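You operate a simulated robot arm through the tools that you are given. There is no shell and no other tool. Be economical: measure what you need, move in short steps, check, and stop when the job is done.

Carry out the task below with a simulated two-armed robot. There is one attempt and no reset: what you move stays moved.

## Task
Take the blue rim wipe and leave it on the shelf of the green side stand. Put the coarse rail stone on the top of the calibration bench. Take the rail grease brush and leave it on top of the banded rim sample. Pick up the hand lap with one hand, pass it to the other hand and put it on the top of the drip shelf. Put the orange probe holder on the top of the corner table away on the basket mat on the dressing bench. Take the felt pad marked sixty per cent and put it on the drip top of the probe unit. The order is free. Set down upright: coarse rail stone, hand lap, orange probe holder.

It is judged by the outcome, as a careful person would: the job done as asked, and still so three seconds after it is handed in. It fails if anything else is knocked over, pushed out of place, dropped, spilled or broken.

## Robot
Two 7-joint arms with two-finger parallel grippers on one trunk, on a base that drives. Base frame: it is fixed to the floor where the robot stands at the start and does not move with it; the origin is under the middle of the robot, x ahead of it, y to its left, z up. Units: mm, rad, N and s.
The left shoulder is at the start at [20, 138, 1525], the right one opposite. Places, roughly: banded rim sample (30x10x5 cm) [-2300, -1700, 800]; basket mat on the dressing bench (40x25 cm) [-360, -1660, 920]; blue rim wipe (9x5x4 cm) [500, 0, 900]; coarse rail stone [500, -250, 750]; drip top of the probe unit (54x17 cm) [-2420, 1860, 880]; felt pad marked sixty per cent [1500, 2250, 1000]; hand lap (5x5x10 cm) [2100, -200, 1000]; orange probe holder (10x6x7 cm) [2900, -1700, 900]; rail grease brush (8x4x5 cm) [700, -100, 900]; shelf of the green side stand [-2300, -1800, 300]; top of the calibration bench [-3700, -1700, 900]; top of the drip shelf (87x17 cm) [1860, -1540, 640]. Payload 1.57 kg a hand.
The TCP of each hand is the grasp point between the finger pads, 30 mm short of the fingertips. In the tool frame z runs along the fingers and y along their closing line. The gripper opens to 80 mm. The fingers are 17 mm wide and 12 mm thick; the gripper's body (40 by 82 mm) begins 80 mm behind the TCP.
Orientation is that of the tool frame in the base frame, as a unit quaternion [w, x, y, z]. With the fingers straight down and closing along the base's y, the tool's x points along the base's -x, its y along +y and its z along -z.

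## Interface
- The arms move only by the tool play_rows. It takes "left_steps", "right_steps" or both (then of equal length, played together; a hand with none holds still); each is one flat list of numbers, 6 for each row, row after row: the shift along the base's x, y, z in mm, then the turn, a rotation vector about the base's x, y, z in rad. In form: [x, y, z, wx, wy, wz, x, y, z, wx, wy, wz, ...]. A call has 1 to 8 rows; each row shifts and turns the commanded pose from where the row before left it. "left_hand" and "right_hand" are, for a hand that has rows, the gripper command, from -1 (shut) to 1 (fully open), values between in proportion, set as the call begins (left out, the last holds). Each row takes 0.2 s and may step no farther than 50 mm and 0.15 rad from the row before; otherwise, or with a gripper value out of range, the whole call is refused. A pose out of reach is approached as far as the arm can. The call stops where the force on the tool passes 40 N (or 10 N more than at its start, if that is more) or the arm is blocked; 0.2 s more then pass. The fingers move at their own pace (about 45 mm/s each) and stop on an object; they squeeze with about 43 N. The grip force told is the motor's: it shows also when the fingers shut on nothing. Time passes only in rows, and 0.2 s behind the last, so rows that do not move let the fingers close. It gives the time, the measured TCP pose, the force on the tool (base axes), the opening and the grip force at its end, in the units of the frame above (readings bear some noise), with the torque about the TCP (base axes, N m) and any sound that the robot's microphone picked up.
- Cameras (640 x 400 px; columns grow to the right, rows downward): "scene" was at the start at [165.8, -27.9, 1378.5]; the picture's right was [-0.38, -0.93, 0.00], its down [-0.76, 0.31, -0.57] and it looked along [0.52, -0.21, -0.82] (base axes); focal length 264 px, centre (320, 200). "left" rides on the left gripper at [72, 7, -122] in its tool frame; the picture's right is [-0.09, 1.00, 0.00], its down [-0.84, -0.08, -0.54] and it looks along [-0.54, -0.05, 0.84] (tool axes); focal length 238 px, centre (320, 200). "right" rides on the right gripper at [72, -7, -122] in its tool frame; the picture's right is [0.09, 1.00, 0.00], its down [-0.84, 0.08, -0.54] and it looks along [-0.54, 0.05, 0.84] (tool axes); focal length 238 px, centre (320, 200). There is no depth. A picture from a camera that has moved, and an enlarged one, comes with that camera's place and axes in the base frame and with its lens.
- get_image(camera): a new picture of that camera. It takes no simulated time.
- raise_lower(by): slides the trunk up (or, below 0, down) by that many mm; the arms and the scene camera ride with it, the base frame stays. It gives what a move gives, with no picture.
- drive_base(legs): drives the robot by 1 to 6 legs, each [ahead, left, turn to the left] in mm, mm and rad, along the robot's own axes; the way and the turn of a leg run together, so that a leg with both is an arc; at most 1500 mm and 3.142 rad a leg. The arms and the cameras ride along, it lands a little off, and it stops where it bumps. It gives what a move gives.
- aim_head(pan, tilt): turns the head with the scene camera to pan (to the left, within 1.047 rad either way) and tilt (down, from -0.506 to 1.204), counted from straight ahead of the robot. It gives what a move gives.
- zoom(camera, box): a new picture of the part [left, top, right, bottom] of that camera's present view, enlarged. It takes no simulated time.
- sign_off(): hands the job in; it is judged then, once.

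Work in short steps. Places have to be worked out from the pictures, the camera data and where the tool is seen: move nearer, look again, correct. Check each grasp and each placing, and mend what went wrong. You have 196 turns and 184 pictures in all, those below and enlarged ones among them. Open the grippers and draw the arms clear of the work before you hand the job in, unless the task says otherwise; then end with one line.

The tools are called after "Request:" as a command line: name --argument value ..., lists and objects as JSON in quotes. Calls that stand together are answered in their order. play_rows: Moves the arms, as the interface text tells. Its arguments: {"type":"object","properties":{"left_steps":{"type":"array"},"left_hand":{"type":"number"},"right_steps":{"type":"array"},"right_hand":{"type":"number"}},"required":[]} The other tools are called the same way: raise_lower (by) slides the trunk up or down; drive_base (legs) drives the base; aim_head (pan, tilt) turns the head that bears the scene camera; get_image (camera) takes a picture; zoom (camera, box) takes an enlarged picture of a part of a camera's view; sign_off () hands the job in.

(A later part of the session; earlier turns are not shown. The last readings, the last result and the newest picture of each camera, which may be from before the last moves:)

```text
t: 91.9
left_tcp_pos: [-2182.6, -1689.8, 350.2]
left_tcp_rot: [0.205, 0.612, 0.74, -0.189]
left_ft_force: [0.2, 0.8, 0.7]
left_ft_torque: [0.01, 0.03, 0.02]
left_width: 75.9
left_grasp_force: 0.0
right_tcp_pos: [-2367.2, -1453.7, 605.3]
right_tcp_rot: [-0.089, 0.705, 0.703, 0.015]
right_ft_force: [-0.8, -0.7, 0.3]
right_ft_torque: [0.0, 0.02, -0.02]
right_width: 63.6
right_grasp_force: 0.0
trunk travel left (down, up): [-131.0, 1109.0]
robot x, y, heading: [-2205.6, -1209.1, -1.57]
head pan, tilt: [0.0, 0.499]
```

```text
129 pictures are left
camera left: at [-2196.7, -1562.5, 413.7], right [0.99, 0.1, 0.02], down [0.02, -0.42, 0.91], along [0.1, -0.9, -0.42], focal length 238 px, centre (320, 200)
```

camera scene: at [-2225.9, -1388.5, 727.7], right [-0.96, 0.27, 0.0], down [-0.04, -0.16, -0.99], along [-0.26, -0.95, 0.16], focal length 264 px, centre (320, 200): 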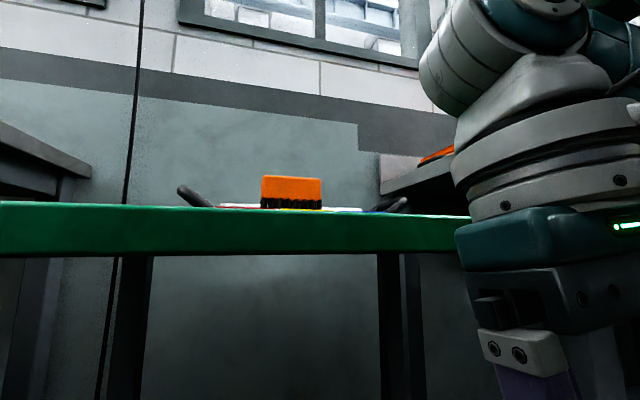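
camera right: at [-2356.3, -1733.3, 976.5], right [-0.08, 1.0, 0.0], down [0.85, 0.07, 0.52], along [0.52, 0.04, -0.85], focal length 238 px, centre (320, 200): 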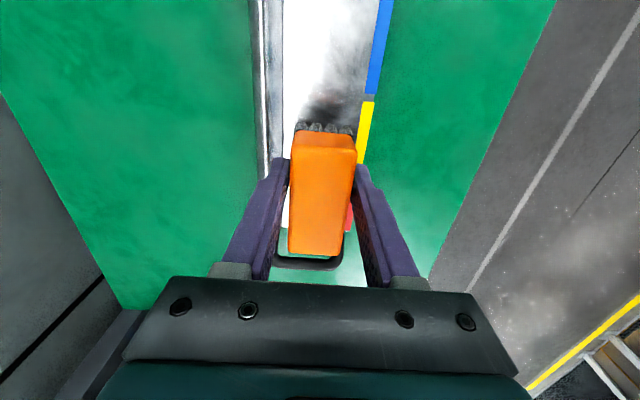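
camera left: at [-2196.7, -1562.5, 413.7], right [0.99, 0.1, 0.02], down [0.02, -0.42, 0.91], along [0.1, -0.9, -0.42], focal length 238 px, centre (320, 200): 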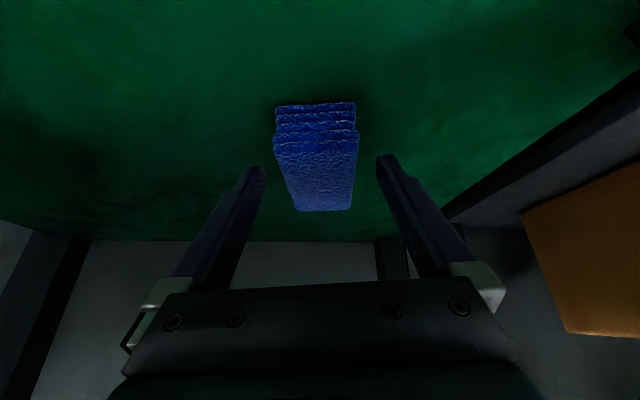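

The wipe lies flat on the shelf. I rise 40 mm and back straight out.

Request:
raise_lower --by 40

Request:
drive_base --legs '[[-450, 0, 0]]'

Request:
aim_head --pan 0 --tilt 0.45

Request:
get_image --camera "left"

Request:
get_image --camera "scene"

```text
t: 92.7
left_tcp_pos: [-2183.1, -1688.4, 390.0]
left_tcp_rot: [0.204, 0.612, 0.74, -0.188]
left_ft_force: [-0.3, 0.0, 0.0]
left_ft_torque: [0.02, 0.02, 0.01]
left_width: 76.2
left_grasp_force: 0.1
right_tcp_pos: [-2368.3, -1454.1, 644.7]
right_tcp_rot: [-0.088, 0.705, 0.704, 0.015]
right_ft_force: [0.3, 0.1, -0.8]
right_ft_torque: [0.02, 0.02, 0.05]
right_width: 64.0
right_grasp_force: 0.0
trunk travel left (down, up): [-171.0, 1069.0]
robot x, y, heading: [-2206.7, -1205.5, -1.572]
head pan, tilt: [0.0, 0.499]
```

```text
t: 95.4
left_tcp_pos: [-2184.1, -1241.2, 389.8]
left_tcp_rot: [0.204, 0.614, 0.739, -0.188]
left_ft_force: [0.3, -0.5, 0.2]
left_ft_torque: [0.01, -0.01, 0.01]
left_width: 76.0
left_grasp_force: 0.0
right_tcp_pos: [-2368.7, -1004.8, 644.9]
right_tcp_rot: [-0.089, 0.705, 0.703, 0.015]
right_ft_force: [0.6, -0.6, -0.2]
right_ft_torque: [0.01, -0.03, -0.02]
right_width: 64.2
right_grasp_force: 0.1
trunk travel left (down, up): [-171.0, 1069.0]
robot x, y, heading: [-2204.4, -755.9, -1.574]
head pan, tilt: [0.0, 0.499]
```

```text
t: 96.1
left_tcp_pos: [-2178.2, -1241.1, 389.2]
left_tcp_rot: [0.207, 0.611, 0.741, -0.188]
left_ft_force: [0.1, 0.2, 0.3]
left_ft_torque: [-0.03, -0.02, -0.01]
left_width: 76.1
left_grasp_force: 0.1
right_tcp_pos: [-2368.2, -1004.0, 644.6]
right_tcp_rot: [-0.088, 0.705, 0.703, 0.016]
right_ft_force: [-0.6, -0.4, -0.2]
right_ft_torque: [0.02, -0.03, 0.03]
right_width: 64.0
right_grasp_force: 0.0
trunk travel left (down, up): [-171.0, 1069.0]
robot x, y, heading: [-2200.8, -757.8, -1.573]
head pan, tilt: [0.0, 0.45]
```

```text
128 pictures are left
camera left: at [-2193.2, -1115.2, 453.3], right [0.99, 0.11, 0.02], down [0.02, -0.42, 0.91], along [0.11, -0.9, -0.42], focal length 238 px, centre (320, 200)
```

left: 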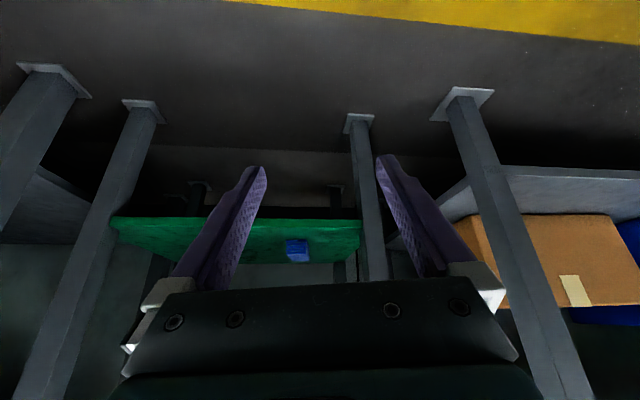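

```text
127 pictures are left
camera scene: at [-2225.3, -946.5, 692.3], right [-0.97, 0.24, 0.0], down [0.11, 0.43, -0.89], along [-0.22, -0.87, -0.45], focal length 264 px, centre (320, 200)
```

scene: 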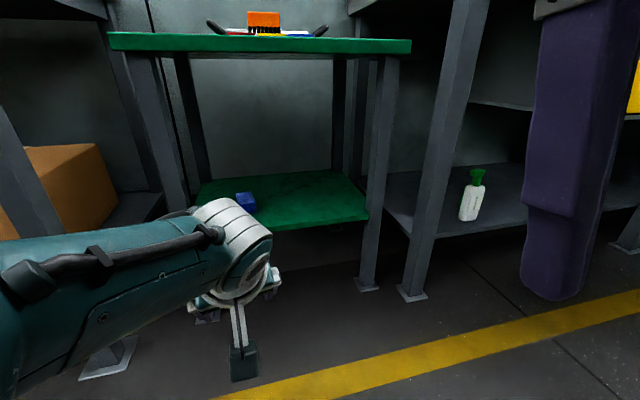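

Wipe on shelf, brush on sample: both fine. I restore the arms and drive back to the first table for the coarse stone.

Request:
raise_lower --by 400

Request:
play_rows --left_steps '[0, 30, 0, 0.14, 0, 0, 0, 30, 10, 0.14, 0, 0, 0, 30, 20, 0.14, 0, 0, 0, 30, 30, 0.14, 0, 0, 20, 0, 40, 0, 0, 0, 20, 0, 40, 0, 0, 0, 20, 0, 40, 0, 0, 0]' --right_steps '[0, -30, 0, 0, 0, 0, 0, -30, 0, 0, 0, 0, 0, -20, 0, 0, 0, 0, 0, 0, 0, 0, 0, 0, 0, 0, 0, 0, 0, 0, 0, 0, 0, 0, 0, 0, 0, 0, 0, 0, 0, 0]' --right_hand 1

Request:
drive_base --legs '[[0, 0, 1.969], [1000, 0, 0], [900, 0, 0], [0, 0, -0.396]]'

Request:
aim_head --pan -0.1 --tilt 0.7

Request:
get_image --camera "scene"

```text
t: 99.9
left_tcp_pos: [-2177.1, -1241.3, 789.4]
left_tcp_rot: [0.207, 0.61, 0.742, -0.187]
left_ft_force: [0.0, -0.3, 0.1]
left_ft_torque: [-0.04, -0.01, 0.03]
left_width: 76.3
left_grasp_force: 0.0
right_tcp_pos: [-2367.7, -1003.9, 1043.1]
right_tcp_rot: [-0.088, 0.705, 0.703, 0.015]
right_ft_force: [-0.7, -0.2, -0.2]
right_ft_torque: [-0.01, -0.03, 0.01]
right_width: 63.9
right_grasp_force: 0.1
trunk travel left (down, up): [-571.0, 669.0]
robot x, y, heading: [-2204.0, -754.5, -1.572]
head pan, tilt: [0.0, 0.45]
```

```text
t: 101.5
left_tcp_pos: [-2130.3, -1168.3, 933.1]
left_tcp_rot: [0.028, 0.645, 0.764, 0.023]
left_ft_force: [-0.2, -0.2, 0.3]
left_ft_torque: [0.01, 0.03, -0.02]
left_width: 76.3
left_grasp_force: 0.0
left hand out of reach, approached as far as the arm can: row 6, 7
right_tcp_pos: [-2368.3, -1085.9, 1046.0]
right_tcp_rot: [-0.089, 0.705, 0.703, 0.015]
right_ft_force: [0.1, 0.6, 0.3]
right_ft_torque: [0.0, 0.0, 0.03]
right_width: 79.9
right_grasp_force: 0.1
trunk travel left (down, up): [-571.0, 669.0]
robot x, y, heading: [-2201.6, -757.4, -1.575]
head pan, tilt: [0.0, 0.45]
```

```text
t: 116.8
left_tcp_pos: [-45.1, 29.0, 933.7]
left_tcp_rot: [0.003, -0.093, 0.995, 0.037]
left_ft_force: [-0.4, -0.3, -0.2]
left_ft_torque: [0.0, 0.01, -0.02]
left_width: 76.4
left_grasp_force: 0.2
right_tcp_pos: [-123.4, -209.2, 1045.4]
right_tcp_rot: [-0.074, -0.007, 0.996, -0.052]
right_ft_force: [0.8, -0.1, 0.4]
right_ft_torque: [0.01, -0.01, 0.0]
right_width: 80.0
right_grasp_force: 0.2
trunk travel left (down, up): [-571.0, 669.0]
robot x, y, heading: [-456.4, -48.3, 0.018]
head pan, tilt: [0.0, 0.45]
```

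```text
t: 117.5
left_tcp_pos: [-46.5, 28.7, 935.2]
left_tcp_rot: [0.003, -0.092, 0.995, 0.036]
left_ft_force: [-0.1, 0.3, 0.5]
left_ft_torque: [0.0, -0.01, 0.0]
left_width: 76.0
left_grasp_force: 0.1
right_tcp_pos: [-124.0, -209.1, 1044.8]
right_tcp_rot: [-0.073, -0.008, 0.996, -0.053]
right_ft_force: [-1.0, 0.3, 0.6]
right_ft_torque: [0.0, -0.02, 0.04]
right_width: 80.4
right_grasp_force: 0.0
trunk travel left (down, up): [-571.0, 669.0]
robot x, y, heading: [-455.5, -48.7, 0.018]
head pan, tilt: [-0.099, 0.7]
```

```text
126 pictures are left
camera scene: at [-271.4, -55.5, 1071.3], right [-0.08, -1.0, 0.0], down [-0.64, 0.05, -0.77], along [0.76, -0.06, -0.64], focal length 264 px, centre (320, 200)
```

scene: 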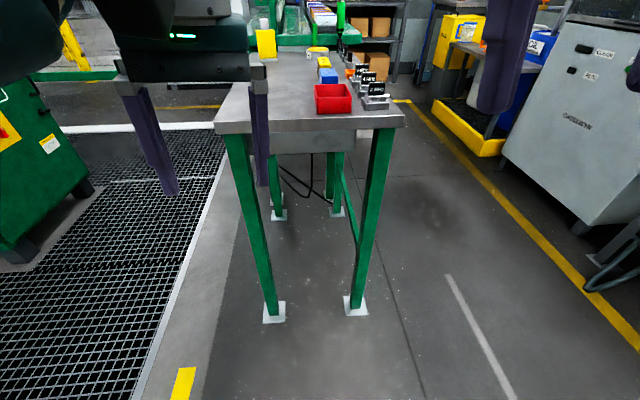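

I straighten both hands, then drive to the table again.

Request:
play_rows --left_steps '[-20, 20, 30, -0.036, 0.003, -0.092, -20, 20, 30, -0.036, 0.003, -0.092, 0, 20, 30, 0, 0, 0]' --right_steps '[0, 0, 0, 0.053, -0.073, -0.008, 0, 0, 0, 0.053, -0.073, -0.008, 10, 20, 0, 0, 0, 0]'

Request:
drive_base --legs '[[660, 35, -0.018]]'

Request:
aim_head --pan -0.2 --tilt 0.9

Request:
get_image --camera "scene"

Request:
get_image --camera "right"

```text
t: 118.3
left_tcp_pos: [-15.5, 83.3, 989.3]
left_tcp_rot: [0.0, 0.0, 1.0, 0.0]
left_ft_force: [-0.1, 0.0, 0.2]
left_ft_torque: [0.05, 0.0, 0.01]
left_width: 75.9
left_grasp_force: 0.0
left hand out of reach, approached as far as the arm can: row 1, 2, 3
right_tcp_pos: [-113.4, -189.2, 1046.6]
right_tcp_rot: [0.0, 0.001, 1.0, 0.002]
right_ft_force: [0.2, 0.5, -0.3]
right_ft_torque: [0.02, -0.03, -0.01]
right_width: 80.2
right_grasp_force: 0.1
trunk travel left (down, up): [-571.0, 669.0]
robot x, y, heading: [-457.3, -50.5, 0.013]
head pan, tilt: [-0.099, 0.7]
```

```text
t: 122.0
left_tcp_pos: [638.0, 100.9, 986.3]
left_tcp_rot: [-0.002, 0.017, 1.0, 0.0]
left_ft_force: [-0.3, 0.0, 1.1]
left_ft_torque: [0.01, 0.01, 0.0]
left_width: 75.8
left_grasp_force: 0.0
right_tcp_pos: [530.6, -167.9, 1046.5]
right_tcp_rot: [0.0, 0.018, 1.0, 0.0]
right_ft_force: [-0.2, 0.1, -0.1]
right_ft_torque: [0.02, 0.0, 0.03]
right_width: 80.2
right_grasp_force: 0.0
trunk travel left (down, up): [-571.0, 669.0]
robot x, y, heading: [193.5, -15.6, -0.014]
head pan, tilt: [-0.099, 0.7]
```

```text
t: 122.7
left_tcp_pos: [638.1, 99.8, 988.2]
left_tcp_rot: [0.0, 0.018, 1.0, 0.0]
left_ft_force: [1.0, 0.7, -0.1]
left_ft_torque: [0.02, 0.03, -0.01]
left_width: 76.0
left_grasp_force: 0.1
right_tcp_pos: [532.2, -168.9, 1047.2]
right_tcp_rot: [0.0, 0.017, 1.0, 0.001]
right_ft_force: [0.4, -0.6, 0.0]
right_ft_torque: [-0.01, 0.0, 0.02]
right_width: 80.0
right_grasp_force: 0.1
trunk travel left (down, up): [-571.0, 669.0]
robot x, y, heading: [194.2, -18.0, -0.017]
head pan, tilt: [-0.201, 0.901]
```

```text
125 pictures are left
camera scene: at [367.5, -35.7, 1055.2], right [-0.22, -0.98, 0.0], down [-0.76, 0.17, -0.62], along [0.61, -0.14, -0.78], focal length 264 px, centre (320, 200)
```

scene: 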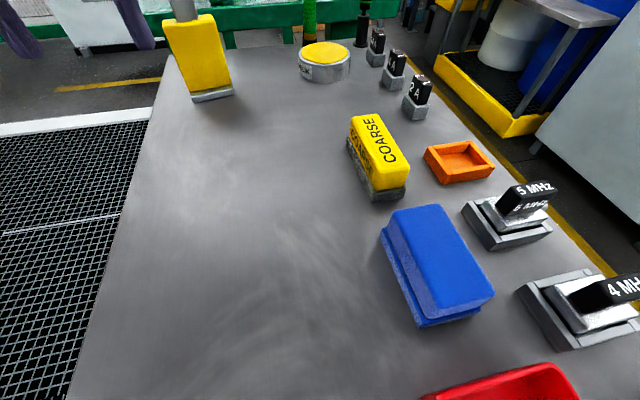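

```text
124 pictures are left
camera right: at [458.2, -173.4, 1170.0], right [-0.06, 1.0, 0.0], down [0.84, 0.05, 0.54], along [0.54, 0.03, -0.84], focal length 238 px, centre (320, 200)
```

right: 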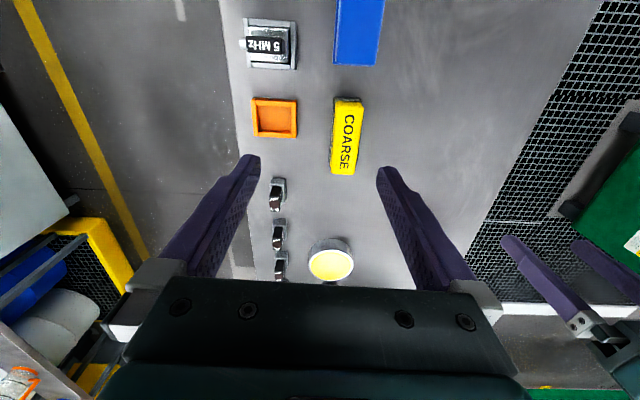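

Stone top centre ≈ (545, -138), aligned with the gripper. I go above and lower to 930.

Request:
play_rows --right_steps '[7, 16, -30, 0, 0, 0, 6, 15, -45, 0, 0, 0, 0, 0, -42, 0, 0, 0]'

Request:
get_image --camera "right"

Request:
zoom --camera "scene" --box '[300, 80, 500, 205]'

```text
t: 123.5
left_tcp_pos: [637.4, 101.1, 988.1]
left_tcp_rot: [-0.001, 0.018, 1.0, 0.0]
left_ft_force: [0.4, -0.4, 0.1]
left_ft_torque: [0.03, -0.01, -0.02]
left_width: 75.9
left_grasp_force: 0.1
right_tcp_pos: [548.8, -138.1, 932.6]
right_tcp_rot: [-0.001, 0.018, 1.0, 0.001]
right_ft_force: [0.1, 0.3, 0.6]
right_ft_torque: [-0.01, 0.02, 0.05]
right_width: 80.2
right_grasp_force: 0.0
trunk travel left (down, up): [-571.0, 669.0]
robot x, y, heading: [196.6, -17.3, -0.024]
head pan, tilt: [-0.201, 0.901]
```

```text
123 pictures are left
camera right: at [475.1, -143.3, 1054.3], right [-0.06, 1.0, 0.0], down [0.84, 0.05, 0.54], along [0.54, 0.03, -0.84], focal length 238 px, centre (320, 200)
```

right: 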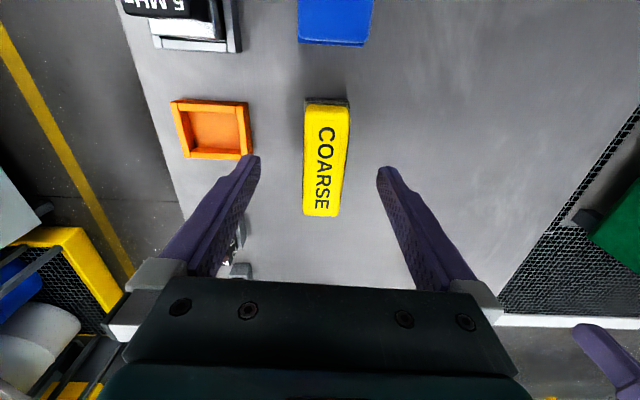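

```text
3.20 times, centred on (400, 142) of scene
camera zoom: at [367.3, -35.6, 1055.1], right [-0.22, -0.98, 0.0], down [-0.76, 0.17, -0.62], along [0.61, -0.14, -0.78], focal length 844 px, centre (64, 384)
```

zoom: 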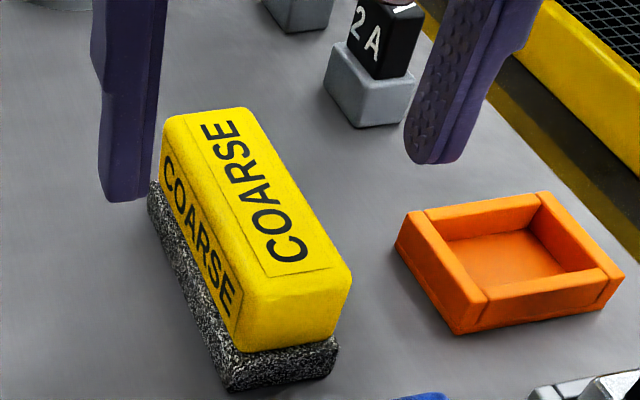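

Slight correction (-8, +2), then descend to 893 and grasp.

Request:
play_rows --right_steps '[-8, 2, -20, 0, 0, 0, 0, 0, -20, 0, 0, 0]'

Request:
play_rows --right_steps '[0, 0, 0, 0, 0, 0, 0, 0, 0, 0, 0, 0, 0, 0, 0, 0, 0, 0, 0, 0, 0, 0, 0, 0, 0, 0, 30, 0, 0, 0, 0, 0, 40, 0, 0, 0, 0, 0, 40, 0, 0, 0]' --right_hand -1

Request:
get_image --camera "right"

Request:
get_image --camera "scene"

```text
t: 124.1
left_tcp_pos: [639.0, 100.6, 987.3]
left_tcp_rot: [-0.002, 0.018, 1.0, -0.001]
left_ft_force: [0.7, 0.3, 0.4]
left_ft_torque: [-0.03, 0.01, -0.01]
left_width: 76.3
left_grasp_force: 0.1
right_tcp_pos: [536.8, -137.0, 890.0]
right_tcp_rot: [0.0, 0.018, 1.0, 0.001]
right_ft_force: [-0.7, -0.7, 0.9]
right_ft_torque: [-0.03, 0.0, -0.01]
right_width: 79.9
right_grasp_force: 0.1
trunk travel left (down, up): [-571.0, 669.0]
robot x, y, heading: [195.6, -14.4, -0.02]
head pan, tilt: [-0.201, 0.901]
```

```text
t: 125.7
left_tcp_pos: [639.2, 100.2, 988.0]
left_tcp_rot: [0.0, 0.017, 1.0, 0.0]
left_ft_force: [0.5, -0.8, -0.4]
left_ft_torque: [0.02, -0.01, 0.0]
left_width: 76.3
left_grasp_force: 0.0
right_tcp_pos: [535.4, -135.2, 1003.4]
right_tcp_rot: [-0.001, 0.019, 1.0, 0.001]
right_ft_force: [-0.8, 0.2, -1.9]
right_ft_torque: [-0.02, 0.01, 0.04]
right_width: 34.4
right_grasp_force: 41.5
trunk travel left (down, up): [-571.0, 669.0]
robot x, y, heading: [193.4, -18.9, -0.02]
head pan, tilt: [-0.201, 0.901]
```

```text
121 pictures are left
camera right: at [462.9, -140.6, 1125.8], right [-0.06, 1.0, 0.0], down [0.84, 0.05, 0.54], along [0.54, 0.03, -0.84], focal length 238 px, centre (320, 200)
```

right: 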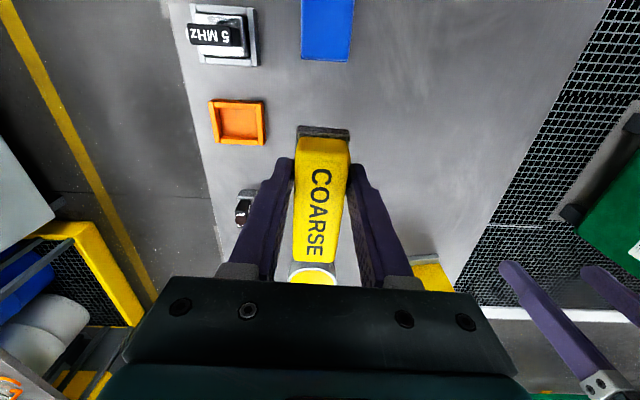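

```text
120 pictures are left
camera scene: at [367.5, -35.8, 1055.1], right [-0.22, -0.98, 0.0], down [-0.76, 0.17, -0.62], along [0.61, -0.14, -0.78], focal length 264 px, centre (320, 200)
```

scene: 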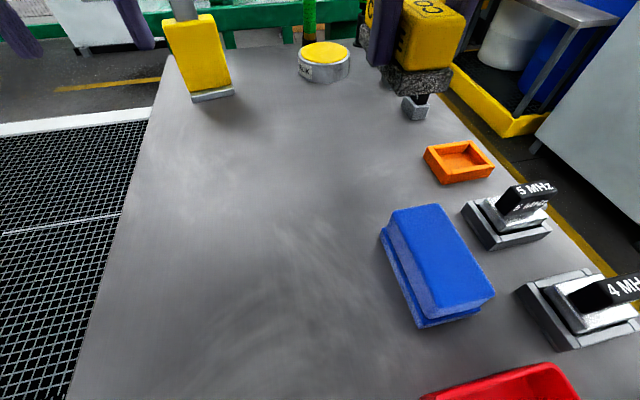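

Stone is held upright. I back out, raise the trunk, and drive to the calibration bench area.

Request:
drive_base --legs '[[-650, 0, 0], [0, 0, -2.725], [950, 0, 0], [950, 0, 0], [0, 0, -0.396], [1000, 0, 0]]'

Request:
raise_lower --by 230

Request:
aim_head --pan 0.7 --tilt 0.45

Request:
get_image --camera "scene"

```text
t: 150.8
left_tcp_pos: [-3668.5, -787.5, 987.0]
left_tcp_rot: [0.0, 1.0, -0.02, 0.001]
left_ft_force: [0.3, -0.3, -1.0]
left_ft_torque: [-0.01, -0.01, 0.01]
left_width: 76.1
left_grasp_force: 0.0
right_tcp_pos: [-3566.6, -552.6, 1003.3]
right_tcp_rot: [0.001, 1.0, -0.021, 0.0]
right_ft_force: [-0.1, -0.4, -1.4]
right_ft_torque: [-0.02, -0.02, 0.03]
right_width: 34.3
right_grasp_force: 41.9
trunk travel left (down, up): [-571.0, 669.0]
robot x, y, heading: [-3221.7, -672.7, 3.122]
head pan, tilt: [-0.201, 0.901]
```

```text
t: 153.3
left_tcp_pos: [-3669.3, -787.5, 1218.0]
left_tcp_rot: [0.0, 1.0, -0.021, 0.001]
left_ft_force: [-0.4, -0.2, 0.1]
left_ft_torque: [-0.02, -0.03, -0.02]
left_width: 76.1
left_grasp_force: 0.0
right_tcp_pos: [-3566.1, -551.2, 1232.4]
right_tcp_rot: [0.001, 1.0, -0.021, 0.0]
right_ft_force: [-0.8, 0.1, -2.1]
right_ft_torque: [0.01, -0.04, -0.02]
right_width: 34.3
right_grasp_force: 42.3
trunk travel left (down, up): [-801.0, 439.0]
robot x, y, heading: [-3222.3, -672.0, 3.119]
head pan, tilt: [-0.201, 0.901]
```

```text
t: 154.5
left_tcp_pos: [-3668.6, -787.6, 1217.7]
left_tcp_rot: [0.001, 1.0, -0.019, -0.001]
left_ft_force: [0.2, -0.5, -0.5]
left_ft_torque: [0.02, -0.01, 0.02]
left_width: 76.0
left_grasp_force: 0.0
right_tcp_pos: [-3567.1, -552.1, 1232.0]
right_tcp_rot: [0.001, 1.0, -0.022, -0.001]
right_ft_force: [-0.3, -0.6, -1.0]
right_ft_torque: [0.02, -0.05, 0.0]
right_width: 34.4
right_grasp_force: 41.9
trunk travel left (down, up): [-801.0, 439.0]
robot x, y, heading: [-3223.7, -672.2, 3.113]
head pan, tilt: [0.7, 0.45]
```

```text
119 pictures are left
camera scene: at [-3396.0, -728.9, 1323.4], right [-0.62, 0.78, 0.0], down [0.34, 0.27, -0.9], along [-0.7, -0.56, -0.44], focal length 264 px, centre (320, 200)
```

scene: 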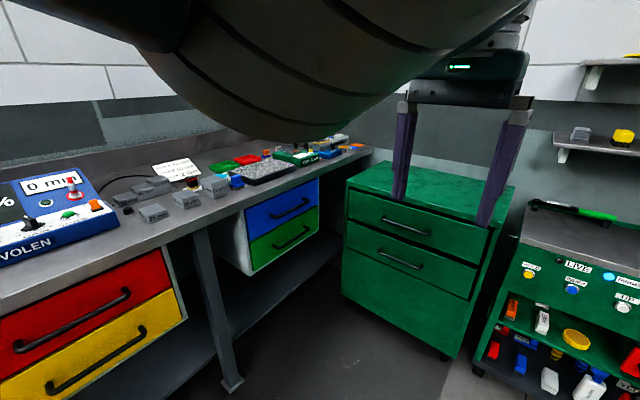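

The bench carries many things; I face it squarely and look for free room near the front edge.

Request:
drive_base --legs '[[0, 0, 1.592], [250, 0, 0]]'

Request:
aim_head --pan 0 --tilt 0.6

Request:
get_image --camera "scene"

```text
t: 160.3
left_tcp_pos: [-3058.5, -1357.3, 1217.3]
left_tcp_rot: [-0.001, 0.692, 0.722, 0.001]
left_ft_force: [-0.3, -0.4, 0.1]
left_ft_torque: [-0.01, 0.0, 0.01]
left_width: 76.1
left_grasp_force: 0.1
right_tcp_pos: [-3303.0, -1273.5, 1232.3]
right_tcp_rot: [0.0, 0.693, 0.721, 0.002]
right_ft_force: [-0.3, 0.6, -3.0]
right_ft_torque: [0.05, 0.0, 0.01]
right_width: 34.8
right_grasp_force: 41.7
trunk travel left (down, up): [-801.0, 439.0]
robot x, y, heading: [-3213.6, -922.8, -1.511]
head pan, tilt: [0.7, 0.45]
```

```text
t: 161.4
left_tcp_pos: [-3060.0, -1358.5, 1217.0]
left_tcp_rot: [-0.001, 0.692, 0.722, 0.001]
left_ft_force: [-0.8, -0.4, 0.1]
left_ft_torque: [0.0, 0.04, 0.02]
left_width: 76.0
left_grasp_force: 0.1
right_tcp_pos: [-3301.8, -1273.9, 1232.3]
right_tcp_rot: [0.001, 0.693, 0.721, 0.001]
right_ft_force: [-0.5, -0.2, -1.8]
right_ft_torque: [0.03, -0.03, 0.01]
right_width: 34.4
right_grasp_force: 41.9
trunk travel left (down, up): [-801.0, 439.0]
robot x, y, heading: [-3212.0, -923.2, -1.515]
head pan, tilt: [0.0, 0.6]
```

```text
118 pictures are left
camera scene: at [-3199.3, -1112.1, 1309.9], right [-1.0, -0.06, 0.0], down [-0.03, 0.56, -0.83], along [0.05, -0.82, -0.56], focal length 264 px, centre (320, 200)
```

scene: 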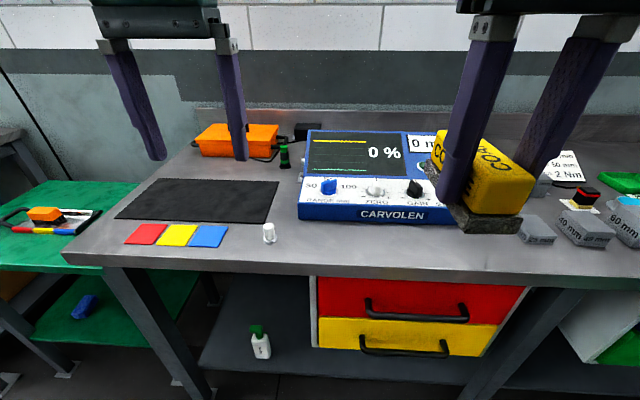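

A free strip lies in front of the CARVOLEN unit (y ≈ -1640…-1491). I move in to set the stone at about (-3320, -1562).

Request:
play_rows --left_steps '[0, 30, 30, 0, 0, 0, 0, 30, 30, 0, 0, 0]'

Request:
drive_base --legs '[[290, 0, -0.056]]'

Request:
raise_lower --by -230

Request:
aim_head --pan -0.15 --tilt 1.0

Request:
get_image --camera "scene"

Request:
get_image --camera "right"

```text
t: 162.0
left_tcp_pos: [-3053.4, -1367.0, 1259.4]
left_tcp_rot: [-0.001, 0.693, 0.721, 0.0]
left_ft_force: [-1.1, 0.0, 0.1]
left_ft_torque: [0.04, 0.01, 0.02]
left_width: 75.8
left_grasp_force: 0.1
left hand out of reach, approached as far as the arm can: row 1, 2
right_tcp_pos: [-3301.7, -1274.9, 1232.5]
right_tcp_rot: [0.0, 0.692, 0.721, 0.001]
right_ft_force: [0.5, 0.6, -2.0]
right_ft_torque: [0.04, 0.0, -0.03]
right_width: 34.5
right_grasp_force: 41.6
trunk travel left (down, up): [-801.0, 439.0]
robot x, y, heading: [-3207.5, -921.7, -1.518]
head pan, tilt: [0.0, 0.6]
```

```text
t: 163.9
left_tcp_pos: [-3071.4, -1649.7, 1260.9]
left_tcp_rot: [-0.002, 0.713, 0.701, 0.002]
left_ft_force: [0.6, -0.7, -0.7]
left_ft_torque: [-0.03, 0.01, -0.01]
left_width: 75.9
left_grasp_force: 0.1
right_tcp_pos: [-3314.9, -1543.9, 1231.7]
right_tcp_rot: [0.001, 0.713, 0.701, 0.002]
right_ft_force: [0.2, 0.9, -2.3]
right_ft_torque: [0.06, -0.02, -0.01]
right_width: 34.4
right_grasp_force: 41.9
trunk travel left (down, up): [-801.0, 439.0]
robot x, y, heading: [-3198.4, -1199.3, -1.579]
head pan, tilt: [0.0, 0.6]
```

```text
t: 166.3
left_tcp_pos: [-3071.2, -1651.2, 1030.3]
left_tcp_rot: [-0.001, 0.713, 0.701, 0.001]
left_ft_force: [0.1, -0.4, 0.2]
left_ft_torque: [-0.03, 0.0, 0.0]
left_width: 75.9
left_grasp_force: 0.1
right_tcp_pos: [-3313.7, -1544.6, 1004.3]
right_tcp_rot: [0.003, 0.713, 0.701, 0.0]
right_ft_force: [1.0, 3.4, 22.9]
right_ft_torque: [-1.01, 0.01, -0.06]
right_width: 34.6
right_grasp_force: 42.3
trunk travel left (down, up): [-571.0, 669.0]
robot x, y, heading: [-3204.7, -1197.8, -1.57]
head pan, tilt: [0.0, 0.6]
```

```text
t: 167.2
left_tcp_pos: [-3071.5, -1652.9, 1029.7]
left_tcp_rot: [0.0, 0.713, 0.701, 0.0]
left_ft_force: [0.5, 0.3, 0.0]
left_ft_torque: [-0.02, -0.02, 0.04]
left_width: 75.9
left_grasp_force: 0.0
right_tcp_pos: [-3314.6, -1544.0, 1003.1]
right_tcp_rot: [0.001, 0.713, 0.701, 0.0]
right_ft_force: [1.3, 3.0, 21.7]
right_ft_torque: [-1.04, -0.01, 0.1]
right_width: 34.1
right_grasp_force: 42.0
trunk travel left (down, up): [-571.0, 669.0]
robot x, y, heading: [-3199.7, -1195.6, -1.571]
head pan, tilt: [-0.15, 1.0]
```

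```text
117 pictures are left
camera scene: at [-3212.9, -1369.9, 1048.2], right [-0.99, 0.15, 0.0], down [0.13, 0.83, -0.54], along [-0.08, -0.54, -0.84], focal length 264 px, centre (320, 200)
```

scene: 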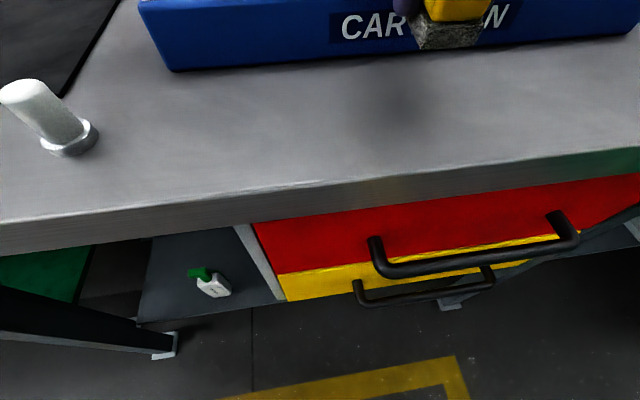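

```text
116 pictures are left
camera right: at [-3321.7, -1473.1, 1125.7], right [1.0, 0.07, 0.0], down [0.06, -0.84, 0.54], along [0.04, -0.54, -0.84], focal length 238 px, centre (320, 200)
```

right: 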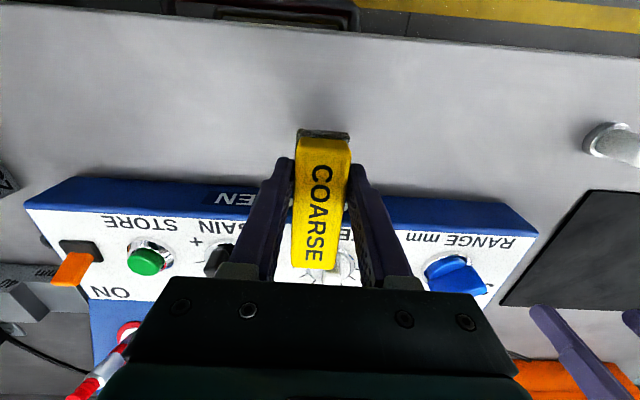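

The stone grazed the unit's edge: the bench is higher (≈915) than assumed, so the free strip is y ≈ -1594…-1463. I lift at once, shift toward the front and check that the unit did not move.

Request:
raise_lower --by 40

Request:
play_rows --right_steps '[0, 19, 0, 0, 0, 0]'

Request:
get_image --camera "right"

Request:
get_image --camera "scene"

```text
t: 168.0
left_tcp_pos: [-3070.3, -1650.8, 1068.0]
left_tcp_rot: [-0.002, 0.712, 0.702, 0.001]
left_ft_force: [0.1, 0.4, 0.1]
left_ft_torque: [-0.01, -0.02, 0.03]
left_width: 76.0
left_grasp_force: 0.0
right_tcp_pos: [-3314.6, -1543.4, 1041.8]
right_tcp_rot: [0.0, 0.713, 0.701, 0.002]
right_ft_force: [-0.3, -0.3, -2.4]
right_ft_torque: [0.02, 0.0, -0.02]
right_width: 34.3
right_grasp_force: 42.1
trunk travel left (down, up): [-611.0, 629.0]
robot x, y, heading: [-3202.8, -1197.7, -1.57]
head pan, tilt: [-0.15, 1.0]
```

```text
t: 168.4
left_tcp_pos: [-3072.0, -1650.8, 1068.9]
left_tcp_rot: [-0.001, 0.713, 0.701, 0.002]
left_ft_force: [-1.0, -0.6, 0.5]
left_ft_torque: [0.0, 0.03, -0.01]
left_width: 75.7
left_grasp_force: 0.1
right_tcp_pos: [-3316.8, -1523.5, 1042.3]
right_tcp_rot: [-0.001, 0.714, 0.7, 0.001]
right_ft_force: [-0.4, 0.5, -1.6]
right_ft_torque: [0.04, 0.02, -0.01]
right_width: 34.4
right_grasp_force: 41.5
trunk travel left (down, up): [-611.0, 629.0]
robot x, y, heading: [-3202.8, -1199.1, -1.573]
head pan, tilt: [-0.15, 1.0]
```

```text
115 pictures are left
camera right: at [-3321.7, -1452.2, 1164.6], right [1.0, 0.07, 0.0], down [0.06, -0.84, 0.54], along [0.04, -0.54, -0.84], focal length 238 px, centre (320, 200)
```

right: 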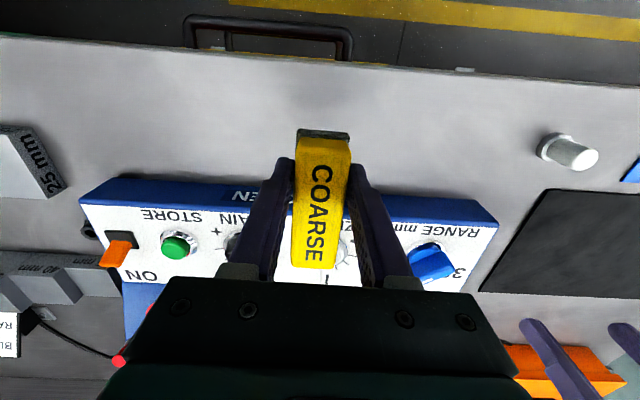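

```text
114 pictures are left
camera scene: at [-3212.9, -1368.4, 1087.8], right [-0.99, 0.15, 0.0], down [0.13, 0.83, -0.54], along [-0.08, -0.53, -0.84], focal length 264 px, centre (320, 200)
```

scene: 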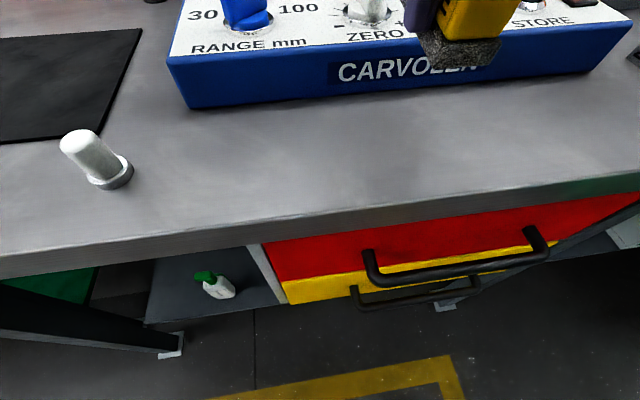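

Strip is only ~122 mm deep, so I turn the stone lengthwise along the edge (90°) for comfortable margins.

Request:
play_rows --right_steps '[0, 0, 0, 0, 0, 0.143, 0, 0, 0, 0, 0, 0.143, 0, 0, 0, 0, 0, 0.143, 0, 0, 0, 0, 0, 0.143, 0, 0, 0, 0, 0, 0.143, 0, 0, 0, 0, 0, 0.143]'

Request:
play_rows --right_steps '[0, 0, 0, 0, 0, 0.143, 0, 0, 0, 0, 0, 0.143, 0, 0, 0, 0, 0, 0.143, 0, 0, 0, 0, 0, 0.143, 0, 0, 0, 0, 0, 0.143]'

Request:
get_image --camera "scene"

Request:
get_image --camera "right"

```text
t: 169.8
left_tcp_pos: [-3070.3, -1650.0, 1069.7]
left_tcp_rot: [-0.001, 0.712, 0.702, 0.001]
left_ft_force: [1.6, -0.7, -0.2]
left_ft_torque: [0.01, 0.02, 0.0]
left_width: 76.1
left_grasp_force: 0.1
right_tcp_pos: [-3314.6, -1524.1, 1042.0]
right_tcp_rot: [0.0, 0.356, 0.934, 0.002]
right_ft_force: [-0.1, -0.1, -3.0]
right_ft_torque: [0.02, 0.07, -0.03]
right_width: 34.4
right_grasp_force: 41.8
trunk travel left (down, up): [-611.0, 629.0]
robot x, y, heading: [-3200.5, -1200.1, -1.572]
head pan, tilt: [-0.15, 1.0]
```

```text
t: 171.0
left_tcp_pos: [-3070.6, -1649.6, 1069.1]
left_tcp_rot: [-0.001, 0.713, 0.701, 0.001]
left_ft_force: [-0.3, -0.4, 0.7]
left_ft_torque: [-0.02, -0.01, -0.02]
left_width: 75.9
left_grasp_force: 0.0
right_tcp_pos: [-3313.6, -1524.4, 1043.9]
right_tcp_rot: [-0.001, 0.006, 1.0, 0.001]
right_ft_force: [0.3, 0.8, -2.0]
right_ft_torque: [0.0, 0.04, 0.01]
right_width: 34.5
right_grasp_force: 41.5
trunk travel left (down, up): [-611.0, 629.0]
robot x, y, heading: [-3201.2, -1199.0, -1.569]
head pan, tilt: [-0.15, 1.0]
```

```text
113 pictures are left
camera scene: at [-3212.8, -1368.5, 1087.9], right [-0.99, 0.15, 0.0], down [0.13, 0.83, -0.54], along [-0.08, -0.53, -0.84], focal length 264 px, centre (320, 200)
```

scene: 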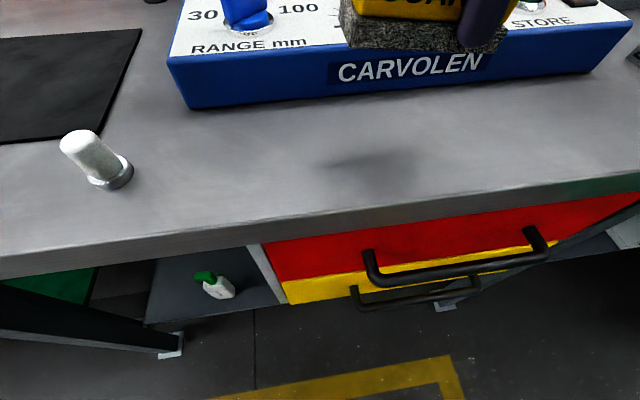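

```text
112 pictures are left
camera right: at [-3387.5, -1531.3, 1166.3], right [-0.08, 1.0, 0.0], down [0.84, 0.07, 0.54], along [0.54, 0.04, -0.84], focal length 238 px, centre (320, 200)
```

right: 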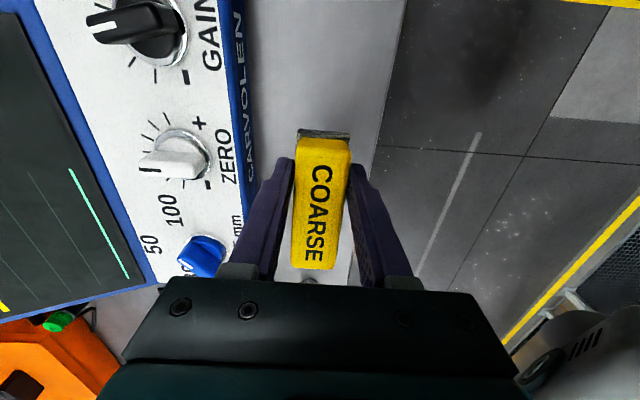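

Now lengthwise with good margins. I lower it by 70 mm and check.

Request:
play_rows --right_steps '[0, -2, -35, 0, 0, 0, 0, -1, -35, 0, 0, 0]'

Request:
get_image --camera "scene"

```text
t: 171.6
left_tcp_pos: [-3071.3, -1650.1, 1069.4]
left_tcp_rot: [-0.002, 0.713, 0.702, 0.001]
left_ft_force: [-0.9, -0.7, 0.3]
left_ft_torque: [0.02, 0.0, 0.03]
left_width: 76.1
left_grasp_force: 0.2
right_tcp_pos: [-3316.2, -1529.4, 972.0]
right_tcp_rot: [-0.001, 0.008, 1.0, 0.001]
right_ft_force: [0.0, -0.7, -2.7]
right_ft_torque: [-0.01, 0.05, -0.01]
right_width: 34.5
right_grasp_force: 41.8
trunk travel left (down, up): [-611.0, 629.0]
robot x, y, heading: [-3199.3, -1196.4, -1.565]
head pan, tilt: [-0.15, 1.0]
```

```text
111 pictures are left
camera scene: at [-3212.8, -1368.4, 1087.9], right [-0.99, 0.15, 0.0], down [0.13, 0.83, -0.54], along [-0.08, -0.53, -0.84], focal length 264 px, centre (320, 200)
```

scene: 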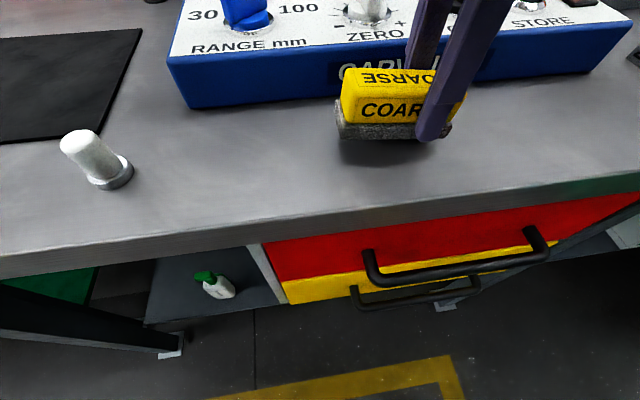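

Position is good; I descend in small steps to contact.

Request:
play_rows --right_steps '[0, 3, -6, 0, 0, 0, 0, 0, -5, 0, 0, 0]'

Request:
play_rows --right_steps '[0, 0, -4, 0, 0, 0, 0, 0, -3, 0, 0, 0]'

Request:
play_rows --right_steps '[0, 0, -3, 0, 0, 0]'

```text
t: 172.2
left_tcp_pos: [-3070.0, -1652.0, 1069.7]
left_tcp_rot: [-0.001, 0.713, 0.702, 0.002]
left_ft_force: [0.0, 0.2, -0.1]
left_ft_torque: [-0.01, 0.0, -0.01]
left_width: 75.8
left_grasp_force: 0.1
right_tcp_pos: [-3315.5, -1525.7, 962.3]
right_tcp_rot: [-0.001, 0.008, 1.0, 0.001]
right_ft_force: [0.6, -0.3, -2.0]
right_ft_torque: [-0.01, 0.02, -0.01]
right_width: 34.5
right_grasp_force: 41.7
trunk travel left (down, up): [-611.0, 629.0]
robot x, y, heading: [-3201.6, -1198.7, -1.567]
head pan, tilt: [-0.15, 1.0]
```

```text
t: 172.8
left_tcp_pos: [-3071.5, -1651.2, 1069.7]
left_tcp_rot: [-0.002, 0.713, 0.701, 0.0]
left_ft_force: [0.3, -0.2, 0.7]
left_ft_torque: [0.0, -0.03, -0.03]
left_width: 75.9
left_grasp_force: 0.0
right_tcp_pos: [-3315.1, -1527.0, 956.1]
right_tcp_rot: [0.0, 0.008, 1.0, -0.002]
right_ft_force: [3.0, 6.0, 32.8]
right_ft_torque: [0.23, 0.87, -0.05]
right_width: 35.1
right_grasp_force: 42.1
trunk travel left (down, up): [-611.0, 629.0]
robot x, y, heading: [-3202.1, -1202.4, -1.57]
head pan, tilt: [-0.15, 1.0]
```

```text
t: 173.2
left_tcp_pos: [-3070.9, -1651.3, 1069.6]
left_tcp_rot: [-0.001, 0.712, 0.702, 0.0]
left_ft_force: [0.8, -0.4, 0.5]
left_ft_torque: [0.02, 0.05, 0.01]
left_width: 75.9
left_grasp_force: 0.0
right_tcp_pos: [-3314.8, -1526.6, 954.0]
right_tcp_rot: [0.001, 0.007, 1.0, -0.002]
right_ft_force: [2.1, 4.1, 39.6]
right_ft_torque: [0.2, 0.3, 0.08]
right_width: 34.4
right_grasp_force: 41.4
trunk travel left (down, up): [-611.0, 629.0]
robot x, y, heading: [-3201.9, -1195.9, -1.571]
head pan, tilt: [-0.15, 1.0]
```

Contact at z≈956. I ease up 4 mm, open the gripper partly, and lift away.

Request:
play_rows --right_steps '[0, 0, 4, 0, 0, 0, 0, 0, 0, 0, 0, 0, 0, 0, 0, 0, 0, 0, 0, 0, 10, 0, 0, 0, 0, 0, 30, 0, 0, 0, 0, 0, 45, 0, 0, 0, 0, 0, 45, 0, 0, 0]' --right_hand 0.25

Request:
get_image --camera "scene"

```text
t: 174.8
left_tcp_pos: [-3070.9, -1650.7, 1068.9]
left_tcp_rot: [-0.001, 0.713, 0.701, 0.0]
left_ft_force: [-0.5, 0.1, 0.0]
left_ft_torque: [-0.03, 0.0, 0.01]
left_width: 75.7
left_grasp_force: 0.1
right_tcp_pos: [-3315.3, -1523.3, 1085.3]
right_tcp_rot: [-0.002, 0.007, 1.0, 0.002]
right_ft_force: [0.5, 0.0, -0.6]
right_ft_torque: [0.0, -0.01, 0.01]
right_width: 50.0
right_grasp_force: 0.0
trunk travel left (down, up): [-611.0, 629.0]
robot x, y, heading: [-3201.4, -1203.1, -1.573]
head pan, tilt: [-0.15, 1.0]
```

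```text
110 pictures are left
camera scene: at [-3212.9, -1368.7, 1087.9], right [-0.99, 0.15, 0.0], down [0.13, 0.83, -0.54], along [-0.08, -0.53, -0.84], focal length 264 px, centre (320, 200)
```

scene: 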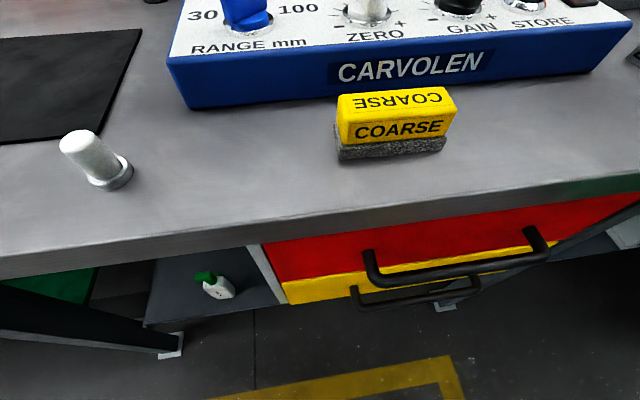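

The coarse stone is set upright on the bench. I raise and re-square the right hand, then drive back toward the middle, to scout the probe unit and the felt pad.

Request:
play_rows --right_steps '[0, 0, 20, 0, 0, -0.145, 0, 0, 20, 0, 0, -0.145, 0, 0, 0, 0, 0, -0.145, 0, 0, 0, 0, 0, -0.145, 0, 0, 0, 0, 0, -0.145, 0, 0, 0, 0, 0, -0.145, 0, 0, 0, 0, 0, -0.145, 0, 0, 0, 0, 0, -0.145]'

Request:
play_rows --right_steps '[0, 0, 0, 0, 0, -0.14, 0, 0, 0, 0, 0, -0.14, 0, 0, 0, 0, 0, -0.13]' --right_hand 1

Request:
drive_base --legs '[[-500, 0, 0], [0, 0, 1.571], [1000, 0, 0], [0, 0, 0.37]]'

Request:
raise_lower --by 300

Request:
aim_head --pan 1.04 --tilt 0.3

Request:
get_image --camera "scene"

```text
t: 176.6
left_tcp_pos: [-3071.3, -1651.5, 1069.6]
left_tcp_rot: [-0.001, 0.712, 0.702, 0.002]
left_ft_force: [0.0, 0.1, -0.4]
left_ft_torque: [-0.02, 0.03, -0.01]
left_width: 75.5
left_grasp_force: 0.0
right_tcp_pos: [-3315.7, -1524.9, 1124.5]
right_tcp_rot: [0.0, 0.555, 0.832, 0.001]
right_ft_force: [0.9, -0.1, 0.5]
right_ft_torque: [0.0, 0.0, 0.0]
right_width: 49.8
right_grasp_force: 0.0
trunk travel left (down, up): [-611.0, 629.0]
robot x, y, heading: [-3206.1, -1194.5, -1.573]
head pan, tilt: [-0.15, 1.0]
```

```text
t: 177.4
left_tcp_pos: [-3071.0, -1651.1, 1069.0]
left_tcp_rot: [-0.001, 0.713, 0.702, 0.001]
left_ft_force: [-0.9, -0.3, 0.1]
left_ft_torque: [-0.01, -0.02, 0.0]
left_width: 75.9
left_grasp_force: 0.1
right_tcp_pos: [-3314.1, -1524.4, 1124.3]
right_tcp_rot: [0.0, 0.714, 0.7, 0.001]
right_ft_force: [0.3, -0.1, -1.1]
right_ft_torque: [-0.02, 0.0, 0.01]
right_width: 80.0
right_grasp_force: 0.0
trunk travel left (down, up): [-611.0, 629.0]
robot x, y, heading: [-3203.9, -1200.3, -1.569]
head pan, tilt: [-0.15, 1.0]
```

```text
t: 190.1
left_tcp_pos: [-1787.6, -506.1, 1070.1]
left_tcp_rot: [-0.002, -0.148, 0.989, 0.0]
left_ft_force: [0.2, 0.5, 0.8]
left_ft_torque: [-0.02, -0.02, 0.03]
left_width: 76.2
left_grasp_force: 0.0
right_tcp_pos: [-1831.5, -778.0, 1124.4]
right_tcp_rot: [-0.001, -0.147, 0.989, 0.0]
right_ft_force: [-0.7, -0.1, 0.1]
right_ft_torque: [-0.02, 0.0, 0.01]
right_width: 80.0
right_grasp_force: 0.0
trunk travel left (down, up): [-611.0, 629.0]
robot x, y, heading: [-2178.4, -770.2, 0.313]
head pan, tilt: [-0.15, 1.0]
```

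```text
t: 193.1
left_tcp_pos: [-1787.0, -506.6, 1369.6]
left_tcp_rot: [-0.002, -0.147, 0.989, 0.0]
left_ft_force: [0.0, -0.1, 0.0]
left_ft_torque: [0.04, -0.02, 0.01]
left_width: 75.9
left_grasp_force: 0.0
right_tcp_pos: [-1832.1, -778.3, 1423.6]
right_tcp_rot: [-0.003, -0.147, 0.989, 0.001]
right_ft_force: [-0.5, 0.2, 0.4]
right_ft_torque: [0.0, 0.03, -0.03]
right_width: 79.9
right_grasp_force: 0.1
trunk travel left (down, up): [-911.0, 329.0]
robot x, y, heading: [-2178.7, -770.4, 0.311]
head pan, tilt: [-0.15, 1.0]
```

```text
t: 194.5
left_tcp_pos: [-1787.0, -507.5, 1368.9]
left_tcp_rot: [-0.001, -0.148, 0.989, 0.0]
left_ft_force: [1.4, 0.1, 0.5]
left_ft_torque: [0.02, -0.02, 0.05]
left_width: 76.3
left_grasp_force: 0.1
right_tcp_pos: [-1832.6, -779.5, 1423.4]
right_tcp_rot: [-0.002, -0.147, 0.989, 0.0]
right_ft_force: [-0.5, -0.1, 0.4]
right_ft_torque: [0.0, -0.01, 0.01]
right_width: 79.8
right_grasp_force: 0.1
trunk travel left (down, up): [-911.0, 329.0]
robot x, y, heading: [-2175.6, -773.3, 0.308]
head pan, tilt: [1.04, 0.3]
```

```text
109 pictures are left
camera scene: at [-2061.6, -649.8, 1447.4], right [0.98, -0.22, 0.0], down [-0.06, -0.29, -0.96], along [0.21, 0.93, -0.3], focal length 264 px, centre (320, 200)
```

scene: 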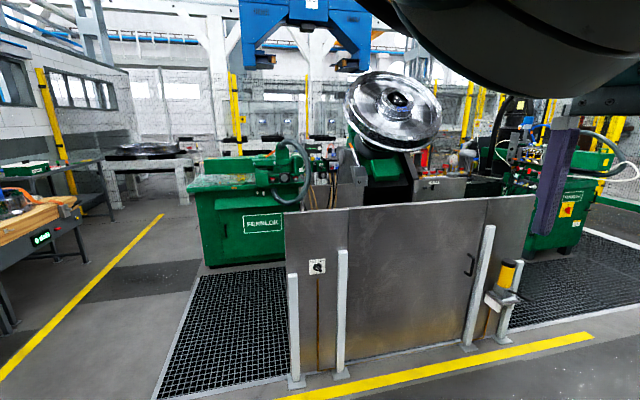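

The probe unit is the left green FERRILOK machine (col ~222), the felt pad is on/near the right one. I zoom on both.

Request:
zoom --camera "scene" --box '[180, 130, 330, 230]'

Request:
zoom --camera "scene" --box '[450, 110, 640, 236]'

```text
4.00 times, centred on (255, 180) of scene
camera zoom: at [-2061.6, -649.8, 1447.4], right [0.98, -0.22, 0.0], down [-0.06, -0.29, -0.96], along [0.21, 0.93, -0.3], focal length 1055 px, centre (580, 280)
```

zoom: 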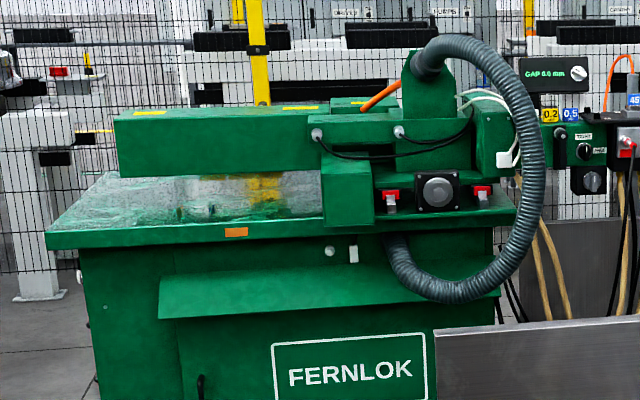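

```text
3.17 times, centred on (545, 173) of scene
camera zoom: at [-2061.6, -649.8, 1447.4], right [0.98, -0.22, 0.0], down [-0.06, -0.29, -0.96], along [0.21, 0.93, -0.3], focal length 838 px, centre (-394, 286)
```

zoom: 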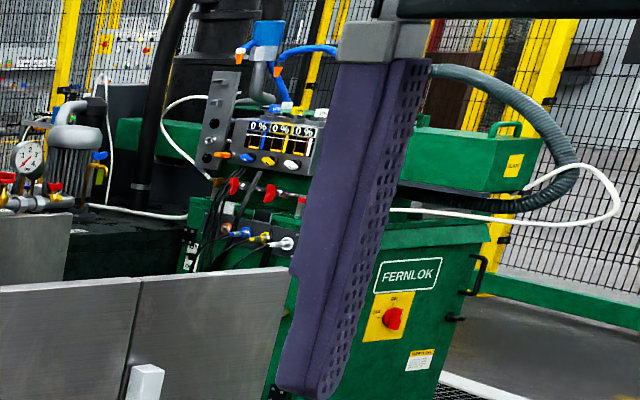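

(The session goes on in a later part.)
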